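You operate a simulated robot arm through the tools that you are given. There is no shell and no other tool.

You run a simulated robot arm. Do the job below in one go: nothing can be reset, and whatever is moved stays where it is left.

JOB
Put things in order on the top of the desk. At the end: the largest ice block stands where the grey tub stood; the green pod stands on top of the red soda can; the grey tub stands where the yellow pot stood; the yellow pot is on the orange coaster; whatever was shut is shut again. Leave all else as you found it, and nothing knocked over. Set down upright: yellow pot.
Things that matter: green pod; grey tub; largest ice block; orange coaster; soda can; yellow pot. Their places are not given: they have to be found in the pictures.

The check looks at the end state, three seconds after you hand in, the way a careful person would. Anything else that was tipped, shoved, dropped, spilled or broken makes it a failure.

ROBOT AND FRAMES
A 6-joint arm with a two-finger parallel gripper, fixed in place. Base frame: the origin is on the floor under the middle of its stand, x ahead of it, y to its left, z up; the work surface is at about z = 0.74. Units: m, rad, N and s.
With the tool pointing down near the work surface it reaches from about 0.28 to 0.74 m from the base axis. Its first joint turns from -1.152 to 1.152 rad. Payload 2.45 kg.
Tool frame: the origin (TCP) lies between the finger pads and is the grasp point; the fingertips stand 0.024 m ahead of it; z points along the fingers, y is the line along which they close. The gripper opens to 0.068 m. The fingers are 0.017 m wide and 0.01 m thick; the gripper's body (0.04 by 0.07 m) begins 0.041 m behind the TCP.
Orientation is that of the tool frame in the base frame, as a unit quaternion [x, y, z, w]. With the fingers straight down and closing along the base's y, the tool's x points along the base's -x, its y along +y and its z along -z.

CONTROLS
- The arm moves only by the tool send_rows. Its argument "series" is a list that holds one entry, the list of rows, each a list of 7 numbers: the turn, a rotation vector about the tool's x, y, z in units of 120 degrees (1.0 is 120 degrees), then the shift along the tool's x, y, z in units of 200 mm (1.0 is 200 mm), then the finger opening in m, from 0 to 0.068. In form: [[[ax, ay, az, tx, ty, tz, hand], ...]]. A call has 1 to 20 rows; each row is the pose to reach, as a shift and turn from the pose commanded when the call began, along the tool's axes at that moment. A call with a number of a shift or a turn outside -1 to 1 is refused whole. A row lasts 0.2 s, in which the tool goes at most 0.05 m and 0.15 rad; a call with a longer step from one row to the next is refused whole, and so is a gripper value outside its range. A pose out of reach is approached as far as the arm can. The call stops where the force on the tool passes 40 N (or 10 N more than at its start, if that is more) or the arm is blocked; 0.2 s more then pass. Each finger travels about 0.108 m/s and halts on what it meets, pressing with about 32 N; the grip force reading is that of the motor and also rises with nothing between the fingers. The clock runs only during rows and for 0.2 s after the last one: add rows that repeat a pose to give the fingers time. It gives the time, the measured TCP pose, the force on the tool (base axes), the opening and the grip force at its end, in the units of the frame above (readings bear some noise), with the torque about the TCP (base axes, N m) and any sound that the robot's microphone picked up.
- Cameras (640 x 400 px; columns grow to the right, rows downward): "scene" is fixed at [0.1624, 0.4209, 1.4632]; the picture's right is [-0.78, -0.63, 0.00], its down [-0.47, 0.58, -0.66] and it looks along [0.42, -0.51, -0.75] (base axes); focal length 340 px, centre (320, 200). "wrist" rides on the gripper at [0.084, 0.011, -0.075] in the tool frame; the picture's right is [-0.13, 0.99, 0.00], its down [-0.60, -0.08, -0.79] and it looks along [-0.79, -0.10, 0.61] (tool axes); focal length 251 px, centre (320, 200).
- snapshot(camera): a new picture of that camera. It takes no simulated time.
- measure_at(camera, pixels): there is no depth. For up to 12 entries [column, row, z] of the newest picture of that camera ("zoom" is the newest enlarged one), the place [x, y] in the base frame at which the ray of that pixel passes the height z, good to about 0.003 m, but the place of the scene camera against the robot may be out by one fixed shift of up to 0.025 m in any direction. It takes no simulated time.
- inspect(camera, box): a new picture of the part [left, top, right, bottom] of that camera's present view, enlarged. It takes no simulated time.
- finish_job(): hands the job in; it is judged then, once.

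Open the gripper and draw the arm clear of the work before you hand the job in, unless the task says otherwise.

The tools are called after "Request:" as a command line: name --argument value ..., lists and objects as JSON in quotes. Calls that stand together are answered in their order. send_rows: Moves the arm, as the interface text tells. Its arguments: {"type":"object","properties":{"series":{"type":"array"}},"required":["series"]} The other tools are called the same way: snapshot (camera) takes a picture; measure_at (camera, pixels) gives the place at which the rays of pixels pass given heights; inspect (camera, box) takes an enlarged picture of a part of a camera's view; finish_job () hands the job in.

At the start:

```text
time: 0.0
ee_pos: [0.4353, -0.036, 1.1064]
tcp_rot: [0.0, 1.0, 0.0, 0.0]
wrist_force: [-1.3, 0.2, -0.1]
moment: [0.0, 0.0, 0.03]
gripper_width: 0.068
finger_force: 0.0
```

scene: 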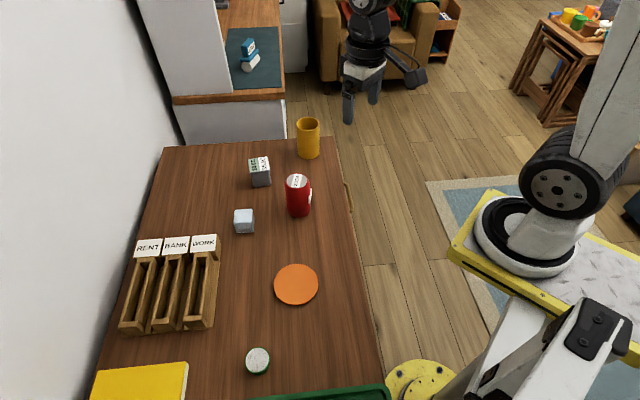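
wrist: 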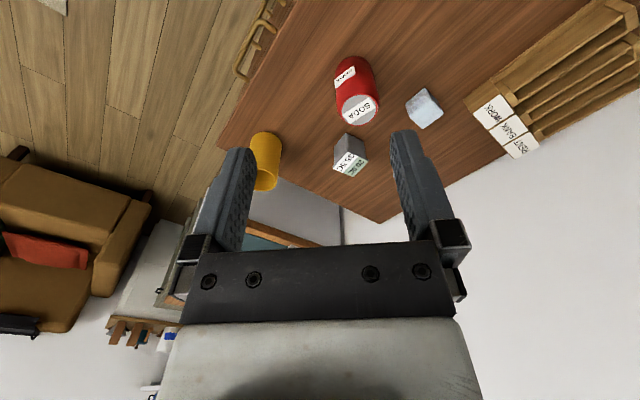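

The first pictures show a desk with a yellow pot (~308,138), a grey tub with labels (~260,172), a red can (~298,195), an ice cube (~244,220), an orange coaster (~296,284) and a green-ish round thing (~258,360). I will enlarge the views to see them better.

Request:
inspect --camera "scene" --box '[200, 100, 360, 200]'

Request:
inspect --camera "scene" --box '[200, 180, 360, 280]'

Request:
inspect --camera "scene" --box '[80, 220, 400, 400]'

Request:
inspect --camera "wrist" --box '[220, 40, 480, 220]'

```text
4.00 times, centred on (280, 150) of scene
```

zoom: 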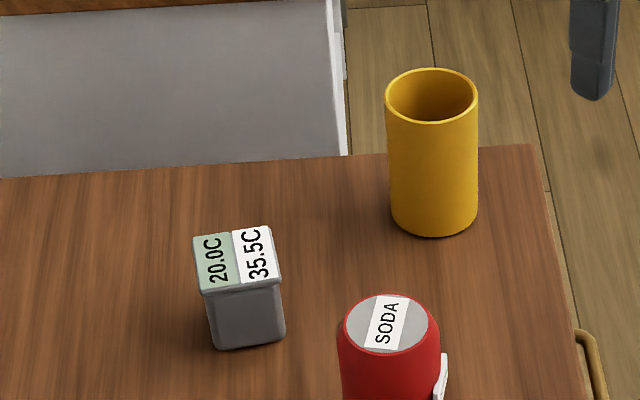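

```text
4.00 times, centred on (280, 230) of scene
```

zoom: 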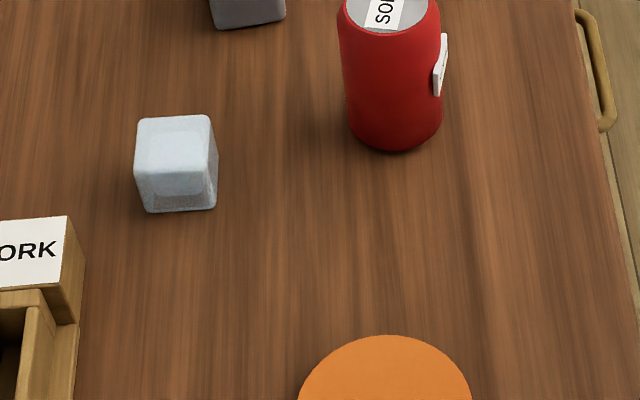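

```text
2.00 times, centred on (240, 310) of scene
```

zoom: 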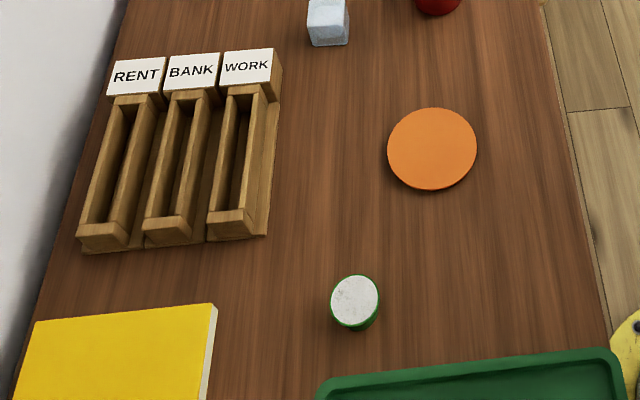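

```text
2.22 times, centred on (350, 130) of wrist
```

zoom: 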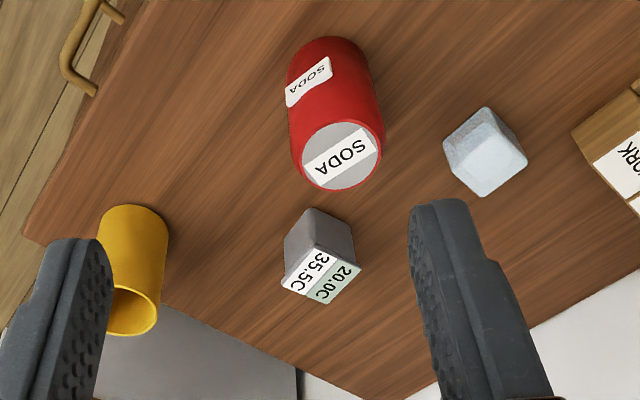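

I measure the places of the visible things at table height and near their tops, using both cameras to check the fixed shift of the scene camera.

Request:
snapshot --camera "scene"

Request:
snapshot --camera "wrist"

Request:
measure_at --camera "scene" --pixels '[[308, 155, 0.74], [262, 185, 0.74], [299, 215, 0.74], [244, 230, 0.74], [296, 284, 0.743], [258, 366, 0.74], [164, 147, 0.74], [335, 137, 0.74], [384, 395, 0.74], [98, 395, 0.74], [120, 333, 0.74], [214, 328, 0.74]]'

Request:
measure_at --camera "wrist" --pixels '[[265, 133, 0.74], [350, 134, 0.74], [350, 60, 0.74], [422, 90, 0.74], [382, 222, 0.74], [218, 150, 0.74], [505, 85, 0.74]]'

```text
taken
```

scene: 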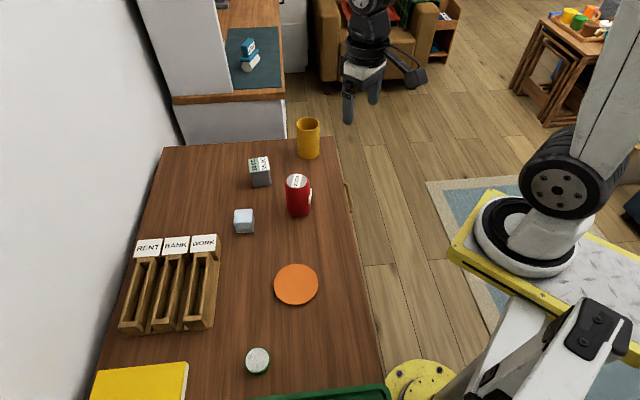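

```text
taken
```

wrist: 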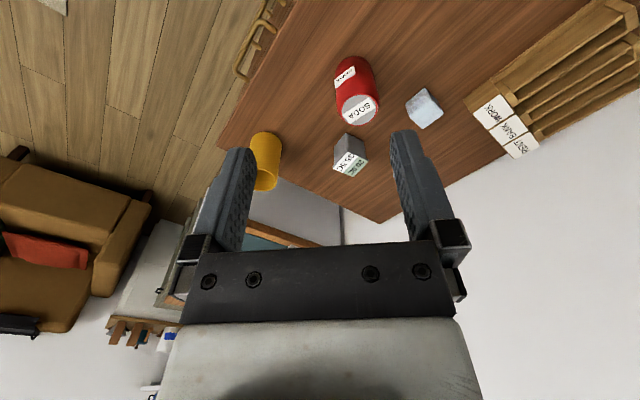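

```text
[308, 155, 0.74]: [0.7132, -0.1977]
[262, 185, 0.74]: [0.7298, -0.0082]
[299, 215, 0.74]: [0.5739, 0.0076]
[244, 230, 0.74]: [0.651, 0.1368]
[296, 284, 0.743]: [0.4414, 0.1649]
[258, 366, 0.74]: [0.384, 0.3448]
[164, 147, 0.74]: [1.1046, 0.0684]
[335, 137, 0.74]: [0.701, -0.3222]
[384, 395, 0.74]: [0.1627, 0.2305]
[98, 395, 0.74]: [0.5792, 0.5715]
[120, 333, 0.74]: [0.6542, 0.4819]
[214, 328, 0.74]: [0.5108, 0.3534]
```

```text
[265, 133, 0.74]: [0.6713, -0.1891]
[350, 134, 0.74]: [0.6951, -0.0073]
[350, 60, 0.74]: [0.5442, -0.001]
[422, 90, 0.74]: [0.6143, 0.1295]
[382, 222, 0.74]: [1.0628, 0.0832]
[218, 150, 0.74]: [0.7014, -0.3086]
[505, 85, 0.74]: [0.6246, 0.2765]
```

The desk lies turned about 45° to the base; only one ice block is visible so far, and the green tray at the bottom of the scene picture (~330,395) is cut off. I move the arm back and yaw it to the left so that the wrist camera can see the rest of the desk.

Request:
send_rows --series '[[[0, 0, -0.06, 0.08, 0.06, 0, 0.068], [0, 0, -0.12, 0.16, 0.12, 0, 0.068], [0, 0, -0.18, 0.24, 0.18, 0, 0.068], [0, 0, -0.24, 0.32, 0.24, 0, 0.068], [0, 0, -0.3, 0.4, 0.3, 0, 0.068], [0, 0, -0.36, 0.48, 0.36, 0, 0.068], [0, 0, -0.42, 0.56, 0.42, 0, 0.068], [0, 0, -0.48, 0.64, 0.48, 0, 0.068], [0, 0, -0.52, 0.66, 0.5, 0, 0.068]]]'

Request:
snapshot --camera "wrist"

Request:
snapshot --camera "scene"

```text
time: 2.0
ee_pos: [0.3139, 0.0666, 1.0999]
tcp_rot: [-0.519, 0.855, 0.0, -0.001]
wrist_force: [0.3, 1.2, 0.4]
moment: [0.02, 0.0, -0.03]
gripper_width: 0.0681
finger_force: 0.0
out of reach, approached as far as the arm can: row 8, 9
```

```text
taken
```

wrist: 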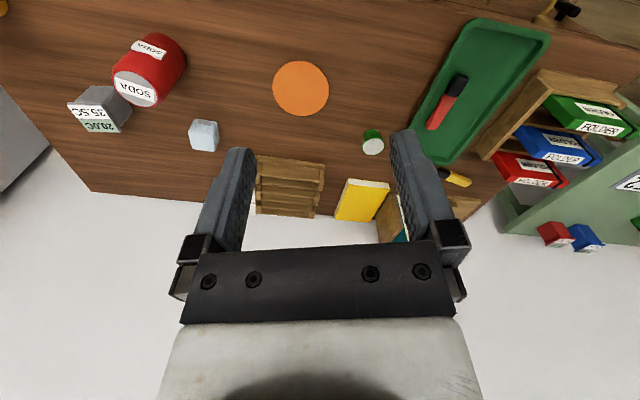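

```text
taken
```

scene: 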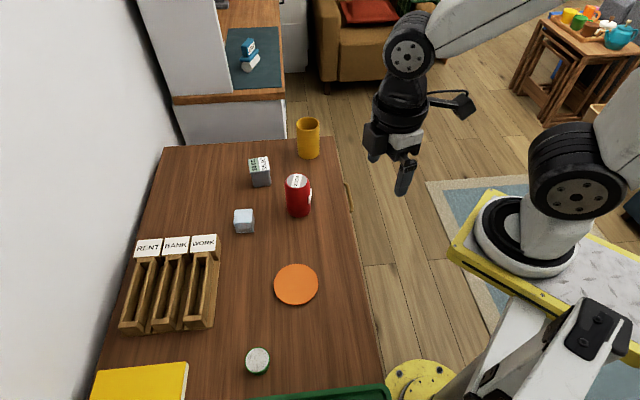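

The tray (490,80) holds a red marker-like thing, and no second ice block is to be seen on this side. I enlarge parts of this view.

Request:
inspect --camera "wrist" --box '[400, 0, 640, 150]'

Request:
inspect --camera "wrist" --box '[320, 80, 480, 240]'

Request:
inspect --camera "wrist" --box '[40, 20, 240, 160]'

Request:
inspect --camera "wrist" --box '[460, 120, 640, 260]'

```text
2.67 times, centred on (520, 75) of wrist
```

zoom: 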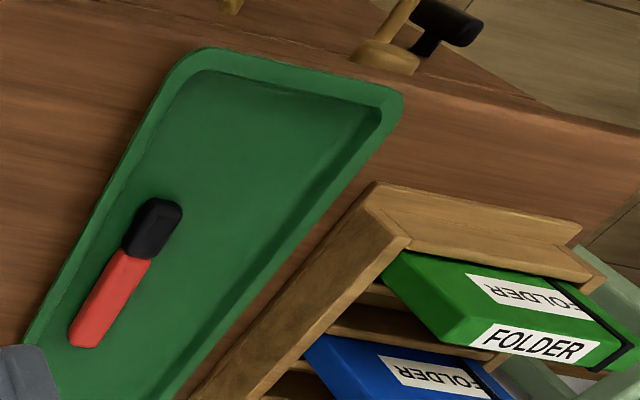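

```text
2.50 times, centred on (400, 160) of wrist
```

zoom: 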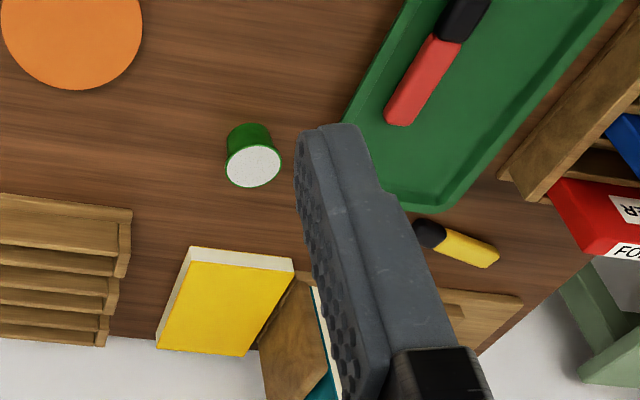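

```text
2.86 times, centred on (140, 90) of wrist
```

zoom: 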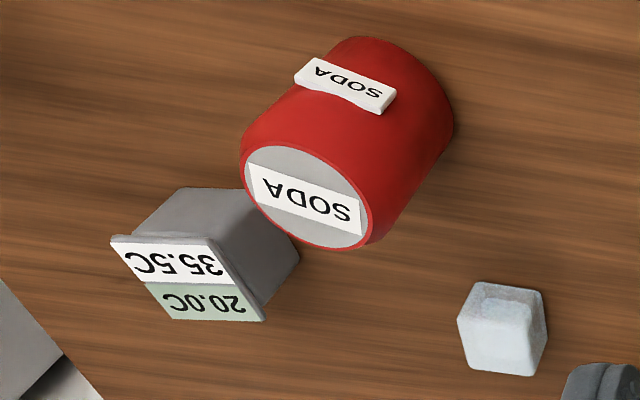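

```text
2.86 times, centred on (550, 190) of wrist
```

zoom: 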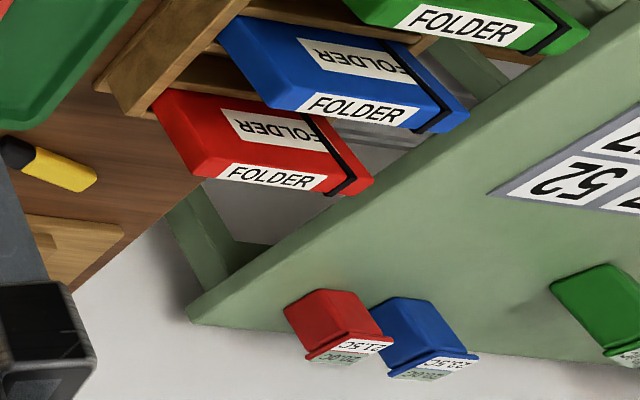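

The tub seems to be a closed little box with a lid label, similar to ones on a far table; I now turn the arm back to the right to look closely at the pot, tub, can and ice block.

Request:
send_rows --series '[[[0, 0, 0.06, 0.04, -0.15, 0.0, 0.068], [0, 0, 0.12, 0.08, -0.3, 0.0, 0.068], [0, 0, 0.18, 0.12, -0.45, 0.05, 0.068], [0, 0, 0.24, 0.15, -0.6, 0.1, 0.068], [0, 0, 0.29, 0.18, -0.7, 0.18, 0.068], [0, 0, 0.34, 0.21, -0.8, 0.25, 0.068]]]'

Request:
snapshot --camera "wrist"

```text
time: 3.4
ee_pos: [0.4352, -0.043, 1.0493]
tcp_rot: [-0.187, 0.982, 0.001, 0.0]
wrist_force: [0.9, -0.2, -0.3]
moment: [0.05, -0.01, -0.01]
gripper_width: 0.0682
finger_force: 0.0
```

```text
taken
```

wrist: 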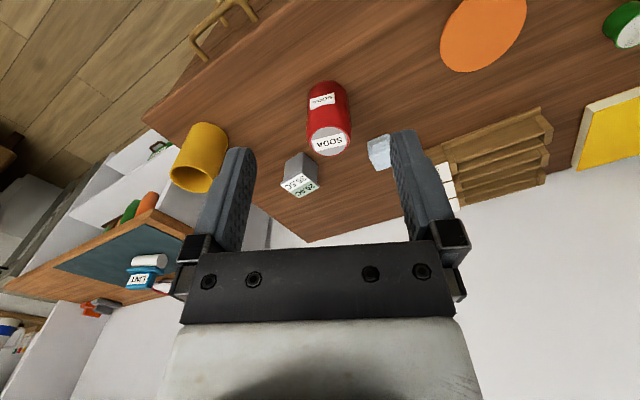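

The arm answers as commanded. I go on to about (0.55, -0.15, 1.00) with the tool yawed -15° to look into the yellow pot (now at pixel ~200,160).

Request:
send_rows --series '[[[0, 0, 0.05, -0.056, -0.118, 0.04, 0.068], [0, 0, 0.1, -0.113, -0.236, 0.08, 0.068], [0, 0, 0.15, -0.169, -0.354, 0.12, 0.068], [0, 0, 0.2, -0.225, -0.473, 0.16, 0.068], [0, 0, 0.25, -0.282, -0.591, 0.2, 0.068], [0, 0, 0.305, -0.338, -0.709, 0.25, 0.068]]]'

Request:
snapshot --camera "wrist"

Request:
snapshot --camera "scene"

```text
time: 4.8
ee_pos: [0.5533, -0.1505, 1.0012]
tcp_rot: [0.131, 0.991, 0.0, 0.0]
wrist_force: [0.2, -0.3, 0.2]
moment: [-0.03, 0.01, 0.03]
gripper_width: 0.0679
finger_force: 0.1
```

```text
taken
```

wrist: 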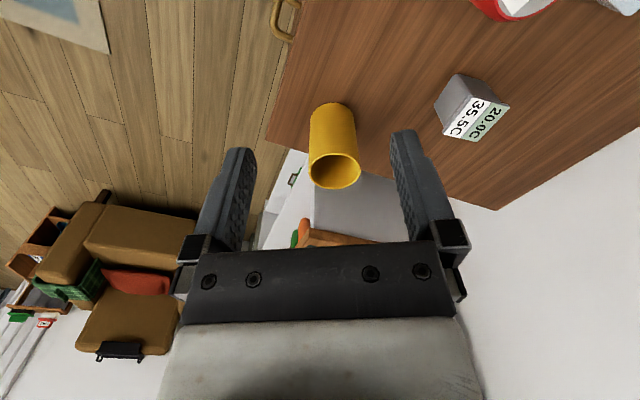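

```text
taken
```

scene: 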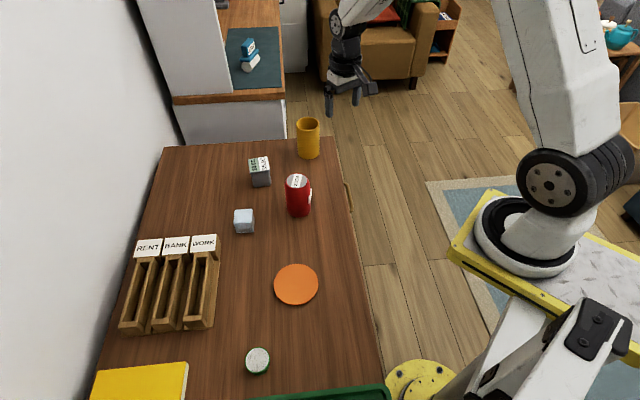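

The pot is now at pixel (333,145) in the wrist picture with its mouth toward the camera; I enlarge it and the tub.

Request:
inspect --camera "wrist" --box '[270, 80, 400, 210]'

Request:
measure_at --camera "wrist" --pixels '[[330, 115, 0.74], [309, 120, 0.74], [354, 115, 0.74], [470, 105, 0.74], [333, 172, 0.84], [309, 168, 0.84], [358, 170, 0.84]]'

Request:
inspect --camera "wrist" --box '[420, 50, 540, 160]'

```text
3.08 times, centred on (335, 145) of wrist
```

zoom: 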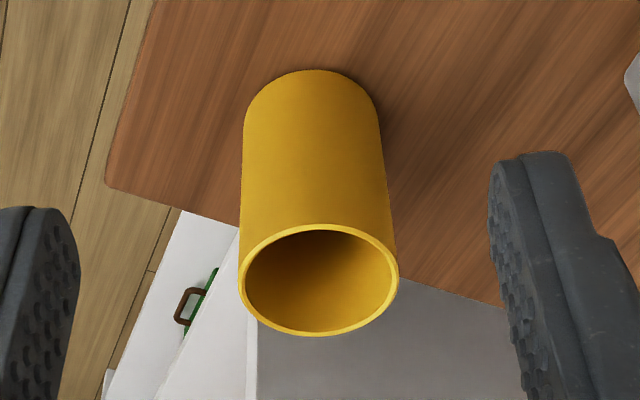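

```text
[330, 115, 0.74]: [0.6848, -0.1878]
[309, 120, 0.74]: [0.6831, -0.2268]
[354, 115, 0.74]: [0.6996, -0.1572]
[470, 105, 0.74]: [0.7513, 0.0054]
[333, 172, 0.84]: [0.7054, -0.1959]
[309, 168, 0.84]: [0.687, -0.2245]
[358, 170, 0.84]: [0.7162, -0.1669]
```

```text
3.64 times, centred on (480, 105) of wrist
```

zoom: 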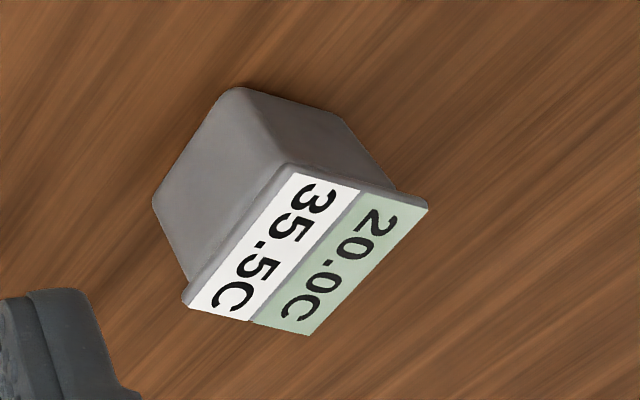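

The pot is hollow with a thin wall and a plain rim. I measure its near base edge, and the rim's near and far edges at several heights, to get its height and radius.

Request:
measure_at --camera "wrist" --pixels '[[332.7, 102.8, 0.74], [333, 152.8, 0.83], [333, 152.8, 0.84], [333, 152.8, 0.85], [333, 152.8, 0.86], [333, 189.2, 0.83], [333, 189.2, 0.84], [333, 189.2, 0.85], [333, 189.2, 0.86], [308.7, 171, 0.85], [360.6, 171, 0.85]]'

Request:
inspect --camera "scene" --box '[280, 100, 340, 170]'

```text
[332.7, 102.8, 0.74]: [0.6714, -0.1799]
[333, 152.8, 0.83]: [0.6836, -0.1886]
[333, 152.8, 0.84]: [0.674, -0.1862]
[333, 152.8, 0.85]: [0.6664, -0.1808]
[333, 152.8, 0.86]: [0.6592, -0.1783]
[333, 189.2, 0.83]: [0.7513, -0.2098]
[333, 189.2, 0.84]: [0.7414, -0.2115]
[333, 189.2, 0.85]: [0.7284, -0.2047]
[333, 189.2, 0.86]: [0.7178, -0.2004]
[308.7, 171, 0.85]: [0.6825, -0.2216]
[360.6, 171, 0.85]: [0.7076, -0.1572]
```

```text
5.71 times, centred on (310, 135) of scene
```

zoom: 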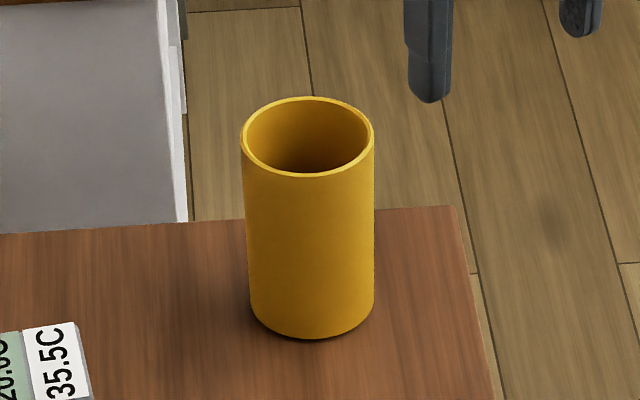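

Height comes out ≈0.103 m (rim z≈0.843) and diameter ≈0.07 m, so the pot must be gripped by its wall. I enlarge the rim and measure points around it to refine the centre.

Request:
inspect --camera "wrist" --box '[295, 95, 375, 195]'

```text
4.00 times, centred on (335, 145) of wrist
```

zoom: 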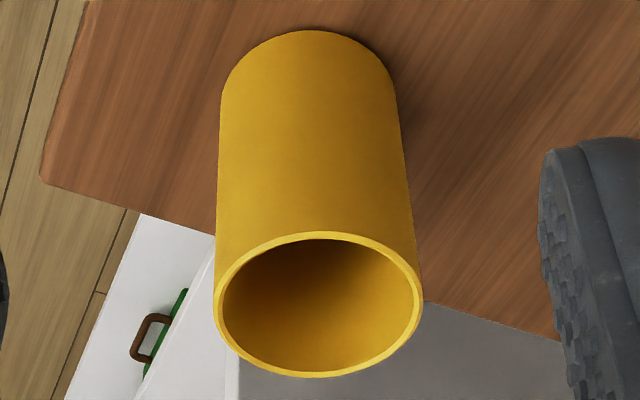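

I measure the rim's outer ellipse points (left 215,308; right 423,302; top 322,232; bottom 313,378) and inner ones, plus base contour points.

Request:
measure_at --camera "zoom" --pixels '[[215, 308, 0.843], [423, 302, 0.843], [322, 232, 0.843], [313, 378, 0.843], [222, 307, 0.843], [414, 303, 0.843], [312, 30, 0.74], [221, 90, 0.74], [396, 80, 0.74], [42, 178, 0.74], [558, 340, 0.74]]'

```text
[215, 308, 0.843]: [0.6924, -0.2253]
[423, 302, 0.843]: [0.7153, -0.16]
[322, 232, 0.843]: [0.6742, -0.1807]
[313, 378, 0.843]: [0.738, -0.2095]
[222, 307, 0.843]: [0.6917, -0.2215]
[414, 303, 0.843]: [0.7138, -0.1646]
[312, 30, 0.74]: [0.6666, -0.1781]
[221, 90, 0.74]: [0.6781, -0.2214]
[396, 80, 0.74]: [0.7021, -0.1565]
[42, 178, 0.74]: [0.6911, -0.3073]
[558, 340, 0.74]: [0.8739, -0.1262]
```

Centre ≈ (0.701, -0.191), rim z ≈ 0.847, outer diameter ≈ 0.070. I move above its near-left wall with yaw 30° at z = 0.95 and the hand at 0.04, then look again.

Request:
send_rows --series '[[[0, 0, -0.0625, -0.108, 0.019, 0.043, 0.06], [0, 0, -0.125, -0.215, 0.038, 0.085, 0.05], [0, 0, -0.1875, -0.323, 0.057, 0.128, 0.04], [0, 0, -0.25, -0.431, 0.076, 0.171, 0.04], [0, 0, -0.3125, -0.538, 0.095, 0.213, 0.04], [0, 0, -0.375, -0.646, 0.114, 0.256, 0.04], [0, 0, -0.375, -0.646, 0.114, 0.256, 0.04]]]'

Request:
snapshot --camera "wrist"

Request:
snapshot --camera "scene"

```text
time: 6.4
ee_pos: [0.6822, -0.1617, 0.9501]
tcp_rot: [-0.26, 0.966, 0.0, 0.0]
wrist_force: [-0.5, 0.0, 0.8]
moment: [0.01, -0.01, -0.01]
gripper_width: 0.0398
finger_force: 0.0
```

```text
taken
```

wrist: 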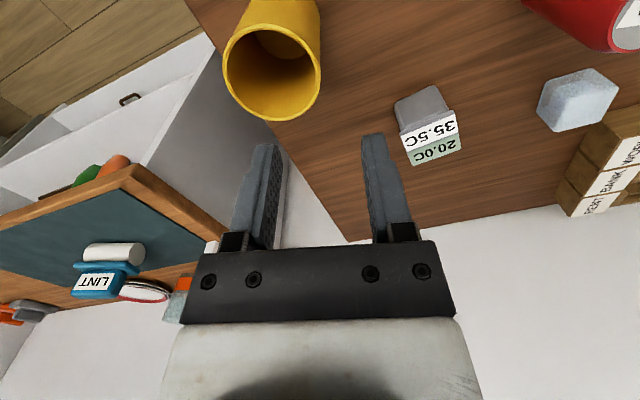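

```text
taken
```

scene: 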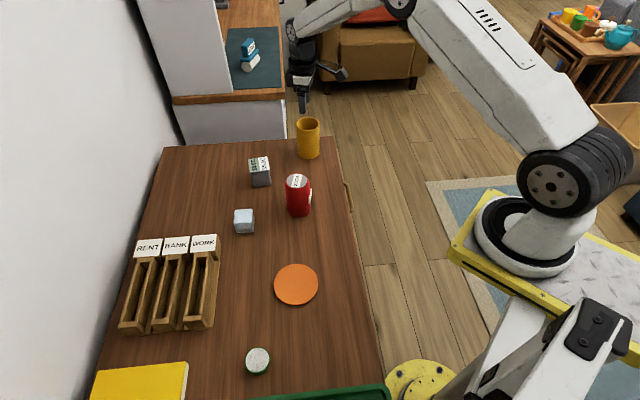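

The pot's mouth is at ~(272,72) now, seen more steeply from above. I enlarge it to check its inside and measure the rim.

Request:
inspect --camera "wrist" --box '[192, 0, 352, 130]'

```text
3.08 times, centred on (272, 65) of wrist
```

zoom: 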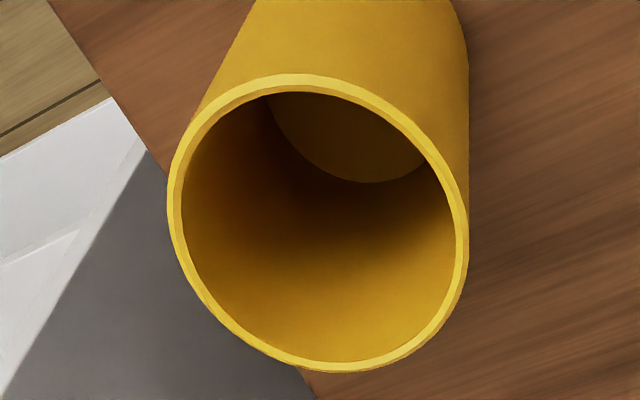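

The pot is empty. I measure rim points: left (167,205), right (469,245), top (300,73), bottom (335,373).

Request:
measure_at --camera "zoom" --pixels '[[167, 205, 0.845], [469, 245, 0.845], [300, 73, 0.845], [335, 373, 0.845], [215, 115, 0.845], [430, 335, 0.845], [212, 310, 0.845], [425, 135, 0.845], [375, 182, 0.74], [375, 182, 0.745]]'

```text
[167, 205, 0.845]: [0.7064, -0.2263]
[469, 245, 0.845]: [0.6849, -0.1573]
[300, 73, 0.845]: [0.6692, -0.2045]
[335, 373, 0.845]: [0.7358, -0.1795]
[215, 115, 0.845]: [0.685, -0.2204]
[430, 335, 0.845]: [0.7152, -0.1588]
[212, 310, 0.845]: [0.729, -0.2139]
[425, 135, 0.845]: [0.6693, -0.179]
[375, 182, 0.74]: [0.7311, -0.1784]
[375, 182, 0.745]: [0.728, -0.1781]
```

Mean of the rim points gives centre (0.699, -0.1925), diameter ≈0.070. I descend so that the fingers straddle the near-left wall, TCP to z≈0.82, without closing yet.

Request:
send_rows --series '[[[0, 0, 0, 0, -0.008, 0.15, 0.04], [0, 0, 0, 0, -0.008, 0.3, 0.04], [0, 0, 0, 0, -0.008, 0.42, 0.04], [0, 0, 0, 0, -0.008, 0.53, 0.04], [0, 0, 0, 0, -0.008, 0.6, 0.04], [0, 0, 0, 0, -0.008, 0.65, 0.04]]]'

Request:
snapshot --camera "wrist"

Request:
inspect --camera "scene" --box '[260, 60, 360, 180]'

```text
time: 7.8
ee_pos: [0.6847, -0.1632, 0.8182]
tcp_rot: [-0.259, 0.966, -0.001, 0.0]
wrist_force: [0.4, -1.0, -0.7]
moment: [-0.01, -0.05, -0.02]
gripper_width: 0.04
finger_force: 0.1
```

```text
taken
```

wrist: 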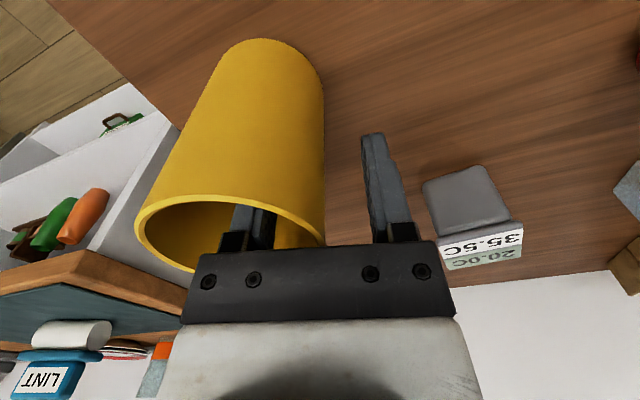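

```text
3.33 times, centred on (310, 120) of scene
```

zoom: 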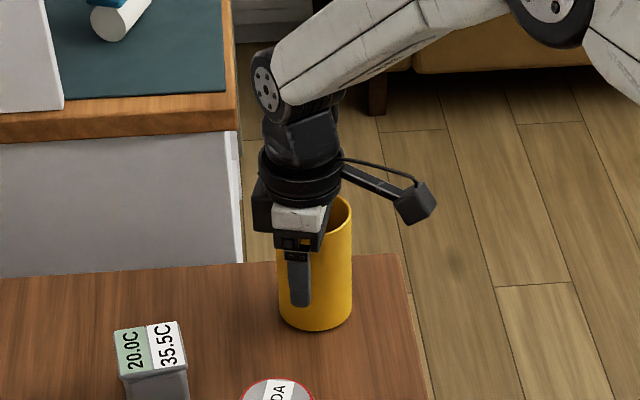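

One finger is inside the mouth and the other outside, with no contact force. I close the fingers on the wall.

Request:
send_rows --series '[[[0, 0, 0, 0, 0, 0, 0.025], [0, 0, 0, 0, 0, 0, 0.012], [0, 0, 0, 0, 0, 0, 0.0], [0, 0, 0, 0, 0, 0, 0.0], [0, 0, 0, 0, 0, 0, 0.0]]]'

Request:
snapshot --camera "wrist"

Request:
inspect --camera "scene" --box '[260, 60, 360, 180]'

```text
time: 9.0
ee_pos: [0.6851, -0.162, 0.8177]
tcp_rot: [-0.259, 0.966, 0.0, 0.0]
wrist_force: [0.4, 1.0, 0.3]
moment: [0.0, 0.0, 0.04]
gripper_width: 0.0024
finger_force: 26.4
```

```text
taken
```

wrist: 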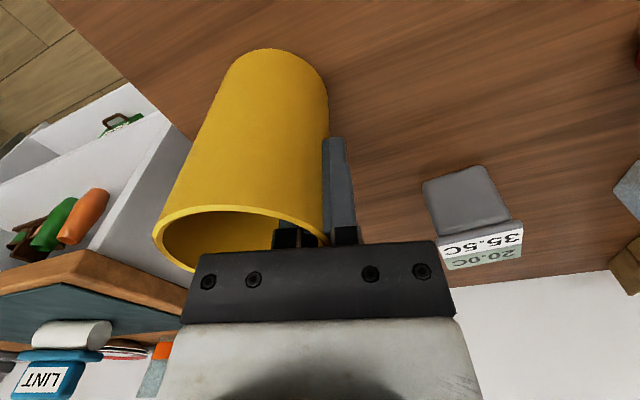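

```text
3.33 times, centred on (310, 120) of scene
```

zoom: 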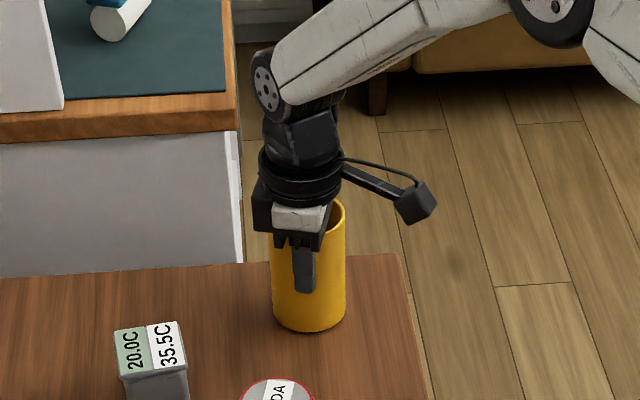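

The pot wall is gripped (opening 2.4 mm, force 26 N); the pot self-centred a few mm while the fingers closed, so its original centre was about (0.700, -0.195). I lift it slowly a few centimetres and check.

Request:
send_rows --series '[[[0, 0, 0, 0, 0, -0.05, 0.0], [0, 0, 0, 0, 0, -0.12, 0.0], [0, 0, 0, 0, 0, -0.2, 0.0], [0, 0, 0, 0, 0, -0.3, 0.0], [0, 0, 0, 0, 0, -0.4, 0.0]]]'

Request:
snapshot --camera "wrist"

Request:
inspect --camera "scene" --box '[240, 30, 380, 180]'

```text
time: 10.2
ee_pos: [0.6831, -0.1632, 0.8974]
tcp_rot: [-0.259, 0.966, 0.0, 0.0]
wrist_force: [0.5, 0.4, -1.4]
moment: [0.05, 0.03, 0.01]
gripper_width: 0.0026
finger_force: 26.6
```

```text
taken
```

wrist: 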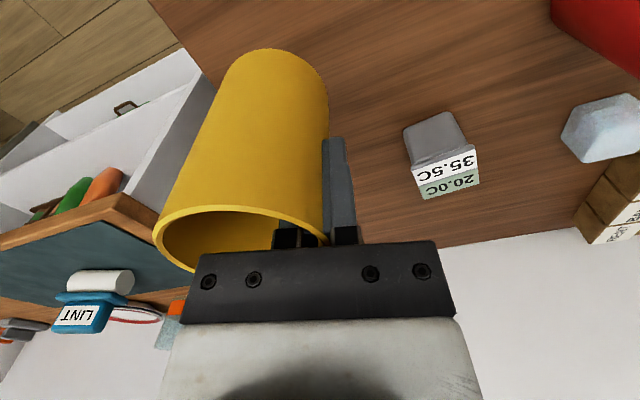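

```text
2.67 times, centred on (310, 105) of scene
```

zoom: 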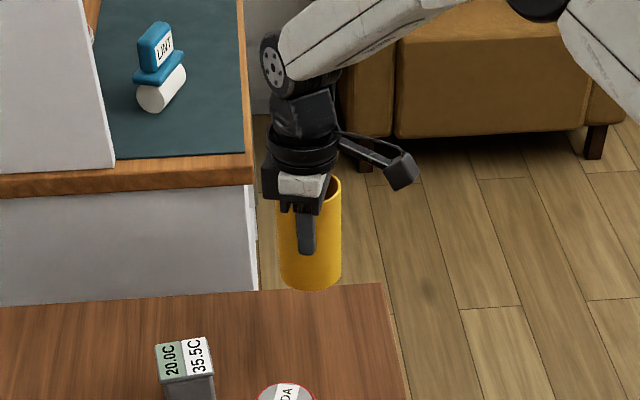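

The pot hangs upright from the grip. I raise it further and draw it back toward the middle, above everything else on the desk.

Request:
send_rows --series '[[[0, 0, 0, 0, 0, -0.12, 0.0], [0, 0, 0, 0.05, 0.06, -0.25, 0.0], [0, 0, -0.02, 0.12, 0.15, -0.36, 0.0], [0, 0, -0.04, 0.19, 0.26, -0.45, 0.0], [0, 0, -0.06, 0.26, 0.37, -0.465, 0.0], [0, 0, -0.08, 0.33, 0.47, -0.465, 0.0], [0, 0, -0.1, 0.39, 0.56, -0.465, 0.0], [0, 0, -0.125, 0.4185, 0.605, -0.465, 0.0]]]'

```text
time: 12.0
ee_pos: [0.5511, -0.1016, 0.9921]
tcp_rot: [-0.383, 0.924, -0.001, 0.0]
wrist_force: [0.6, 0.4, -0.3]
moment: [0.0, 0.06, 0.0]
gripper_width: 0.0024
finger_force: 27.1
```

Grip is steady. I continue to about (0.40, -0.03, 0.99), yaw 60°, to see the coaster with the wrist camera.

Request:
send_rows --series '[[[0, 0, -0.02, 0.03, 0.08, 0, 0.0], [0, 0, -0.04, 0.08, 0.2, 0, 0.0], [0, 0, -0.06, 0.12, 0.33, 0, 0.0], [0, 0, -0.08, 0.17, 0.46, 0, 0.0], [0, 0, -0.1, 0.21, 0.59, 0, 0.0], [0, 0, -0.12, 0.26, 0.71, 0, 0.0], [0, 0, -0.125, 0.281, 0.787, 0, 0.0]]]'

Request:
snapshot --camera "wrist"

Request:
snapshot --camera "scene"

```text
time: 13.6
ee_pos: [0.3995, -0.0277, 0.9925]
tcp_rot: [-0.5, 0.866, -0.001, -0.001]
wrist_force: [-0.2, -0.3, -0.8]
moment: [0.0, 0.03, 0.0]
gripper_width: 0.0022
finger_force: 26.4
```

```text
taken
```

wrist: 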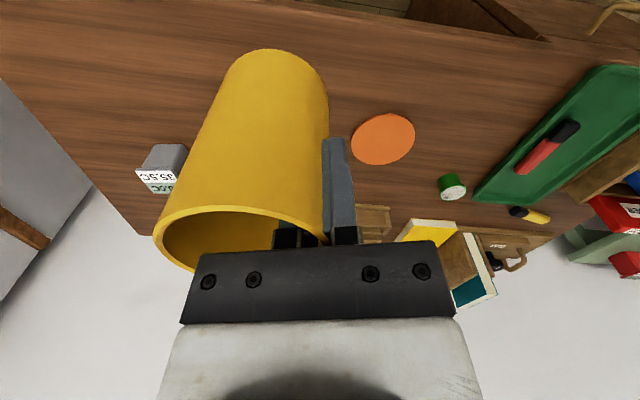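

```text
taken
```

scene: 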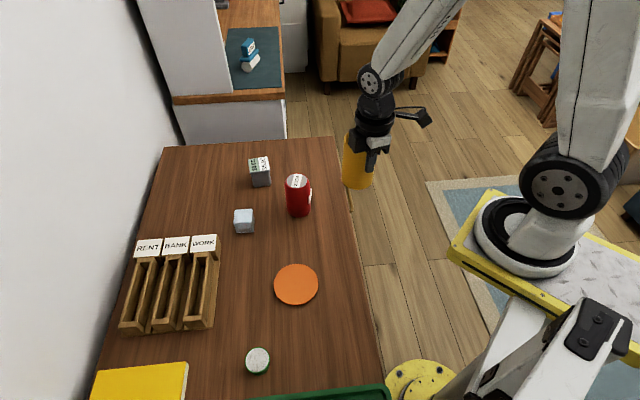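

The coaster is clearly seen at (383,139). I enlarge it and measure its outline, along with the scene view's outline of it to learn the scene camera's shift.

Request:
inspect --camera "wrist" --box '[335, 90, 495, 210]'

Request:
measure_at --camera "scene" --pixels '[[274, 285, 0.745], [319, 284, 0.745], [296, 264, 0.745], [296, 305, 0.745]]'

```text
3.33 times, centred on (415, 150) of wrist
```

zoom: 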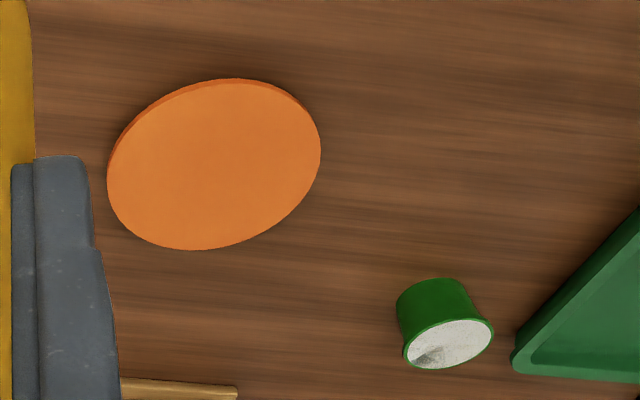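

```text
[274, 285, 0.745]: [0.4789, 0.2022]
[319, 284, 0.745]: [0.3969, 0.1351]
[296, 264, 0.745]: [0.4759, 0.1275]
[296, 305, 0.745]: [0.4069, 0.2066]
```

I measure the coaster outline (left 107,175; right 321,150; top 235,82; bottom 193,250) and the pod's lid (448,343) in the enlarged view.

Request:
measure_at --camera "zoom" --pixels '[[107, 175, 0.745], [321, 152, 0.745], [235, 83, 0.745], [193, 249, 0.745], [140, 115, 0.745], [290, 208, 0.745], [402, 350, 0.775], [494, 335, 0.775], [440, 322, 0.775], [450, 368, 0.775], [400, 305, 0.74], [465, 285, 0.74]]'

```text
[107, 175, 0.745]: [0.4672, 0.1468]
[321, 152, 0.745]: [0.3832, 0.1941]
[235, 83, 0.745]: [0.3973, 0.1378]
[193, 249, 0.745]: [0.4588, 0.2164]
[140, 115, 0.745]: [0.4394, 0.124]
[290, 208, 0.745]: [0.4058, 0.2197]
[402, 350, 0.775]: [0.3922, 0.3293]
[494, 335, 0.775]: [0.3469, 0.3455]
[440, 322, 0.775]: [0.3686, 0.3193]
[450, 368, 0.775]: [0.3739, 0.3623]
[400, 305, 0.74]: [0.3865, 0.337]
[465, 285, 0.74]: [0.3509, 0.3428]
```

The wrist camera puts the coaster centre at about (0.425, 0.173), so the scene camera is off by about (+0.015, -0.005). I now check where the held pot is relative to the TCP by measuring its base and rim contour in the wrist view.

Request:
inspect --camera "wrist" --box '[140, 30, 360, 280]'

Request:
measure_at --camera "wrist" --pixels '[[265, 48, 0.9145], [220, 80, 0.9145], [328, 95, 0.9145], [153, 235, 1.0215], [230, 204, 1.0215], [320, 232, 1.0215]]'

```text
1.60 times, centred on (250, 155) of wrist
```

zoom: 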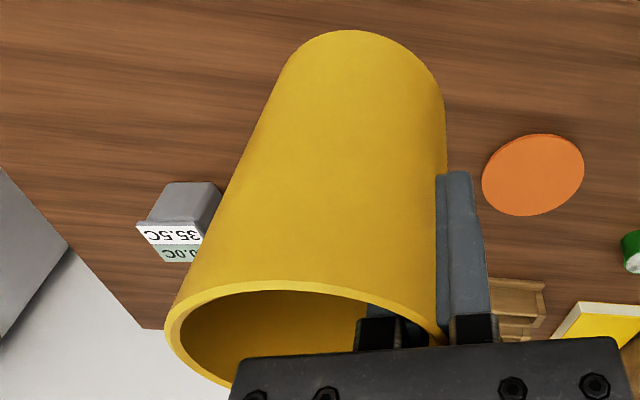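

```text
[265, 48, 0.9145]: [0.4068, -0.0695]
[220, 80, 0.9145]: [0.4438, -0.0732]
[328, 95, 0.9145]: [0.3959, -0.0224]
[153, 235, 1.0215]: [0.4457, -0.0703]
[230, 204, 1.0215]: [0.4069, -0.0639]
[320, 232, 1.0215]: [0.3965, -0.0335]
```

The held pot's centre agrees with TCP − 0.034·toolY. I carry it level to above the coaster centre (0.425, 0.173).

Request:
send_rows --series '[[[0, 0, 0, -0.06, 0.036, 0, 0.0], [0, 0, 0, -0.16, 0.096, 0, 0.0], [0, 0, 0, -0.28, 0.168, 0, 0.0], [0, 0, 0, -0.4, 0.24, 0, 0.0], [0, 0, 0, -0.52, 0.312, 0, 0.0], [0, 0, 0, -0.64, 0.384, 0, 0.0], [0, 0, 0, -0.76, 0.456, 0, 0.0], [0, 0, 0, -0.87, 0.522, 0, 0.0], [0, 0, 0, -0.934, 0.5595, 0, 0.0]]]'

Request:
snapshot --camera "wrist"

Request:
snapshot --camera "scene"

```text
time: 15.6
ee_pos: [0.3959, 0.1904, 0.9925]
tcp_rot: [-0.5, 0.866, 0.0, 0.001]
wrist_force: [-0.3, 0.9, -0.8]
moment: [0.04, 0.02, -0.01]
gripper_width: 0.0025
finger_force: 26.3
```

```text
taken
```

wrist: 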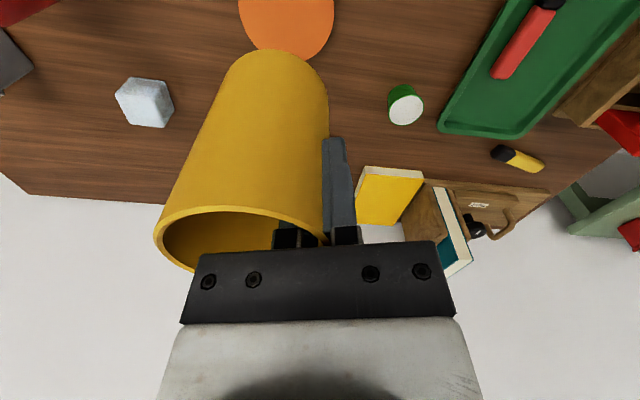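

```text
taken
```

scene: 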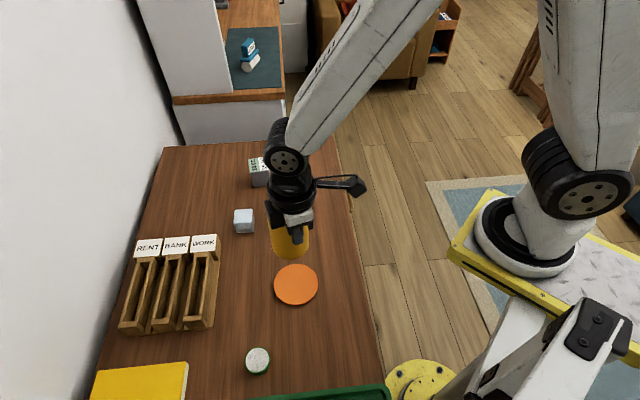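

The pot hangs over the coaster (scene pixel ~290,245, with the coaster below at 296,284). I lower it to about 1.5 cm above the coaster and look.

Request:
send_rows --series '[[[0, 0, 0, 0, 0, 0.08, 0.0], [0, 0, 0, 0, 0, 0.2, 0.0], [0, 0, 0, 0, 0, 0.33, 0.0], [0, 0, 0, 0, 0, 0.46, 0.0], [0, 0, 0, 0, 0, 0.58, 0.0], [0, 0, 0, 0, 0, 0.68, 0.0], [0, 0, 0, 0, 0, 0.75, 0.0], [0, 0, 0, 0, 0, 0.77, 0.0]]]'

Request:
inspect --camera "scene" --box '[230, 180, 370, 320]'

Request:
snapshot --camera "wrist"

```text
time: 17.4
ee_pos: [0.3962, 0.1873, 0.8384]
tcp_rot: [-0.499, 0.866, 0.0, 0.001]
wrist_force: [0.2, -0.1, -1.4]
moment: [0.0, 0.05, 0.04]
gripper_width: 0.0027
finger_force: 26.8
```

```text
2.86 times, centred on (300, 250) of scene
```

zoom: 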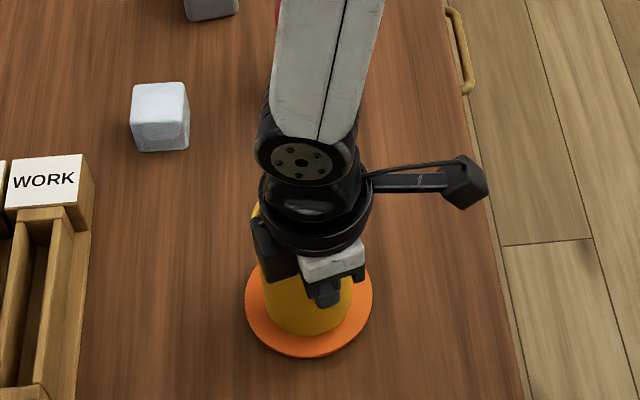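

```text
taken
```

wrist: 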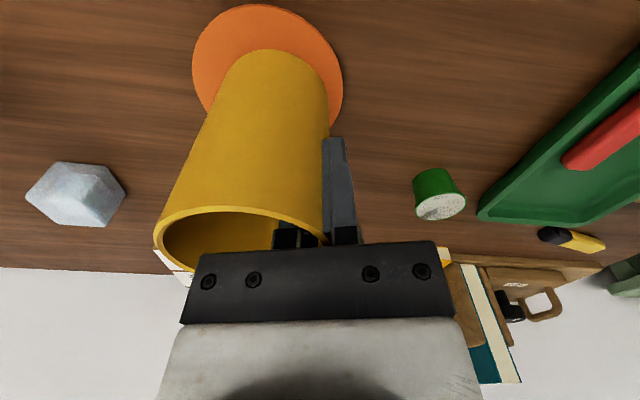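

The pot is centred over the coaster (scene zoom: pot bottom ~(307,300), coaster centre ~(309,299)). I lower it in small steps to contact.

Request:
send_rows --series '[[[0, 0, 0, 0, 0, 0.025, 0.0], [0, 0, 0, 0, 0, 0.045, 0.0], [0, 0, 0, 0, 0, 0.06, 0.0], [0, 0, 0, 0, 0, 0.068, 0.0], [0, 0, 0, 0, 0, 0.075, 0.0]]]'

```text
time: 18.6
ee_pos: [0.397, 0.1901, 0.8236]
tcp_rot: [-0.5, 0.866, 0.0, 0.002]
wrist_force: [2.1, -1.1, 19.1]
moment: [-0.11, -0.55, -0.02]
gripper_width: 0.0025
finger_force: 26.9
```

Contact: 19 N upward at TCP z 0.8236. I ease up by about 1 mm to relieve the press before opening.

Request:
send_rows --series '[[[0, 0, 0, 0, 0, -0.005, 0.0], [0, 0, 0, 0, 0, -0.006, 0.0]]]'

```text
time: 19.2
ee_pos: [0.3966, 0.1882, 0.8242]
tcp_rot: [-0.5, 0.866, 0.0, 0.0]
wrist_force: [2.5, 2.5, 7.2]
moment: [0.23, -0.35, 0.02]
gripper_width: 0.0026
finger_force: 26.5
```

Only 7 N remain. I open the fingers to 0.036 (one inside, one outside the wall) and check.

Request:
send_rows --series '[[[0, 0, 0, 0, 0, 0, 0.008], [0, 0, 0, 0, 0, 0, 0.02], [0, 0, 0, 0, 0, 0, 0.032], [0, 0, 0, 0, 0, 0, 0.036]]]'

Request:
snapshot --camera "wrist"

Request:
inspect --camera "scene" --box '[230, 180, 370, 320]'

```text
time: 20.2
ee_pos: [0.3967, 0.1884, 0.825]
tcp_rot: [-0.501, 0.866, 0.0, 0.0]
wrist_force: [-0.3, -0.3, 1.1]
moment: [0.0, 0.0, 0.0]
gripper_width: 0.036
finger_force: 0.0
```

```text
taken
```

wrist: 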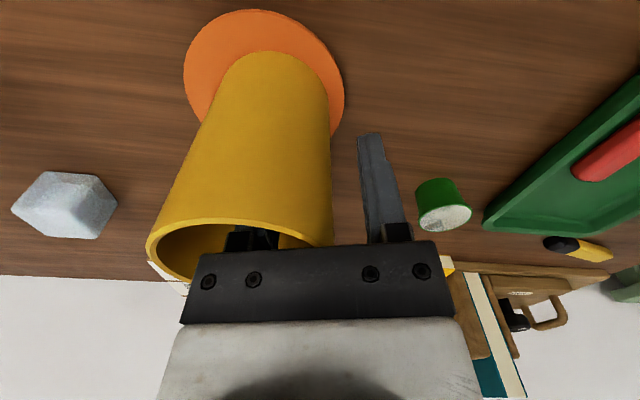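

```text
2.86 times, centred on (300, 250) of scene
```

zoom: 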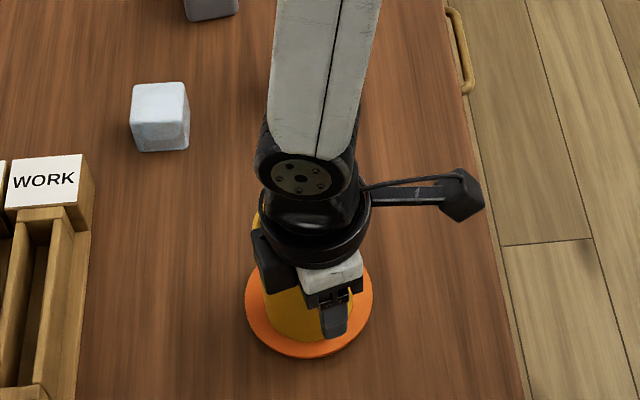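

The pot stands on the coaster, free of the fingers. I rise straight up 0.15 m.

Request:
send_rows --series '[[[0, 0, 0, 0, 0, -0.06, 0.036], [0, 0, 0, 0, 0, -0.16, 0.036], [0, 0, 0, 0, 0, -0.3, 0.036], [0, 0, 0, 0, 0, -0.45, 0.036], [0, 0, 0, 0, 0, -0.6, 0.04], [0, 0, 0, 0, 0, -0.75, 0.05]]]'

Request:
snapshot --camera "scene"

Request:
snapshot --camera "wrist"

```text
time: 21.6
ee_pos: [0.3955, 0.1891, 0.9738]
tcp_rot: [-0.5, 0.866, 0.0, 0.0]
wrist_force: [0.7, -0.3, 0.1]
moment: [0.01, -0.01, -0.01]
gripper_width: 0.05
finger_force: 0.0
```

```text
taken
```

scene: 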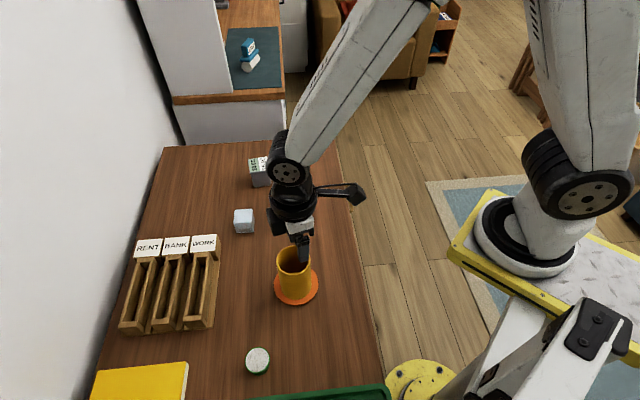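

```text
taken
```

wrist: 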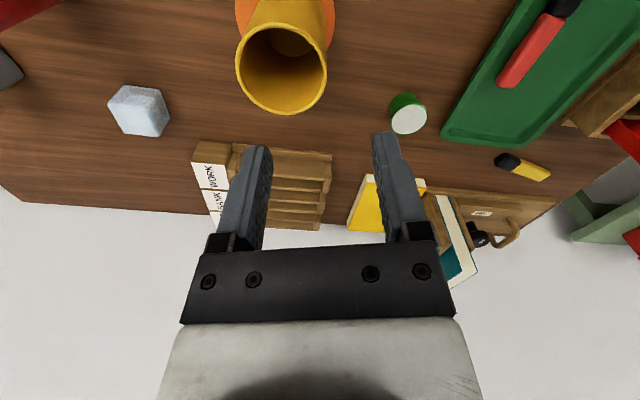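

The yellow pot stands upright on the orange coaster. Next is the grey tub: I move toward it in two calls, staying high.

Request:
send_rows --series '[[[0, 0, 0.04, 0.03, -0.1, 0, 0.06], [0, 0, 0.08, 0.06, -0.2, 0, 0.068], [0, 0, 0.12, 0.09, -0.31, 0, 0.068], [0, 0, 0.16, 0.12, -0.42, 0, 0.068], [0, 0, 0.2, 0.15, -0.53, 0, 0.068], [0, 0, 0.25, 0.186, -0.627, 0, 0.068]]]'

```text
time: 23.0
ee_pos: [0.4859, 0.0931, 0.9757]
tcp_rot: [-0.258, 0.966, 0.0, -0.002]
wrist_force: [0.5, -0.7, 0.9]
moment: [-0.03, 0.02, -0.02]
gripper_width: 0.0678
finger_force: 0.0
```

I continue to about (0.58, 0.00, 0.97) with yaw 0 to look at the tub from close by.

Request:
send_rows --series '[[[0, 0, 0.04, -0.03, -0.1, 0.005, 0.068], [0, 0, 0.08, -0.06, -0.2, 0.01, 0.068], [0, 0, 0.12, -0.09, -0.31, 0.015, 0.068], [0, 0, 0.16, -0.115, -0.42, 0.02, 0.068], [0, 0, 0.2, -0.145, -0.53, 0.025, 0.068], [0, 0, 0.25, -0.1745, -0.638, 0.028, 0.068]]]'

Request:
snapshot --camera "wrist"

Request:
inspect --camera "wrist" --box '[280, 50, 440, 170]'

```text
time: 24.4
ee_pos: [0.5809, 0.0013, 0.9684]
tcp_rot: [0.001, 1.0, 0.0, 0.0]
wrist_force: [0.7, -0.1, 0.0]
moment: [0.0, 0.01, -0.03]
gripper_width: 0.068
finger_force: 0.0
```

```text
taken
```

wrist: 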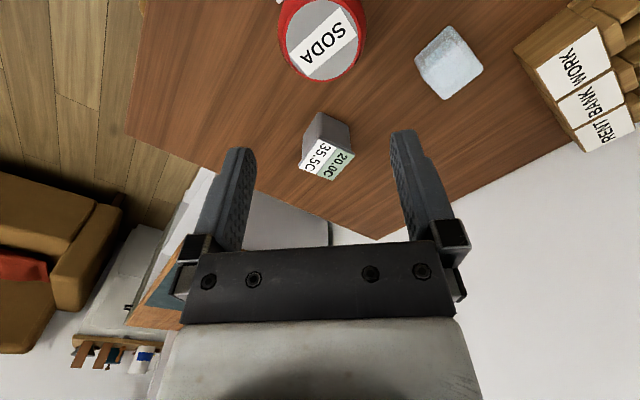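

```text
3.33 times, centred on (360, 110) of wrist
```

zoom: 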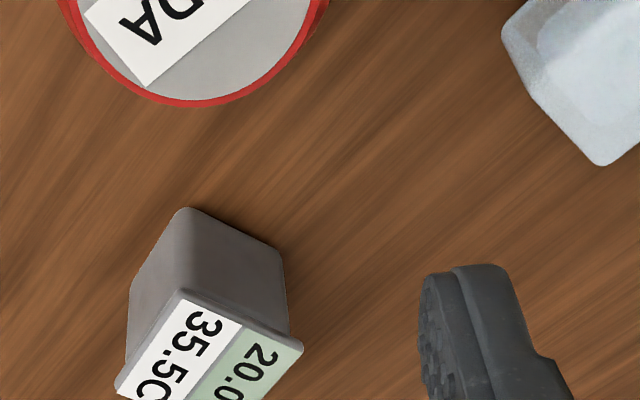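

The tub is at (327,148). I enlarge it on its own and measure lid and base corners.

Request:
inspect --camera "wrist" --box '[283, 105, 371, 190]'

```text
4.71 times, centred on (327, 148) of wrist
```

zoom: 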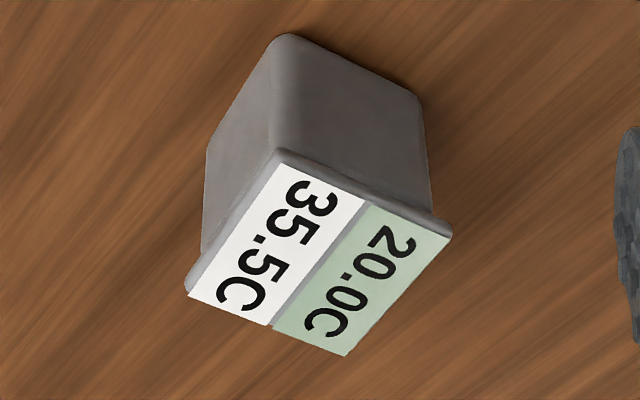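

I measure the tub's base corner (288,36), right base corner (421,97), left (207,150), and the lid corners (280,150), (452,228), (346,356), (187,293) at candidate heights.

Request:
measure_at --camera "zoom" --pixels '[[288, 36, 0.74], [421, 97, 0.74], [207, 150, 0.74], [280, 150, 0.79], [452, 228, 0.79], [346, 356, 0.79], [187, 293, 0.79], [280, 150, 0.8], [452, 228, 0.8], [346, 356, 0.8], [187, 293, 0.8]]'

```text
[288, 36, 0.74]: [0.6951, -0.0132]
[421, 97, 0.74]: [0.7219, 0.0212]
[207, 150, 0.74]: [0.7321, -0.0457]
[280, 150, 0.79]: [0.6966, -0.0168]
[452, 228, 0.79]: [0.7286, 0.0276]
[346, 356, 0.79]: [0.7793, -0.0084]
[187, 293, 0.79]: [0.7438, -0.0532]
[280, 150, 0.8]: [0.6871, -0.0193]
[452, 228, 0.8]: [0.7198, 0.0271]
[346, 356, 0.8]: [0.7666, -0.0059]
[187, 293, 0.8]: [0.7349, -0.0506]
```

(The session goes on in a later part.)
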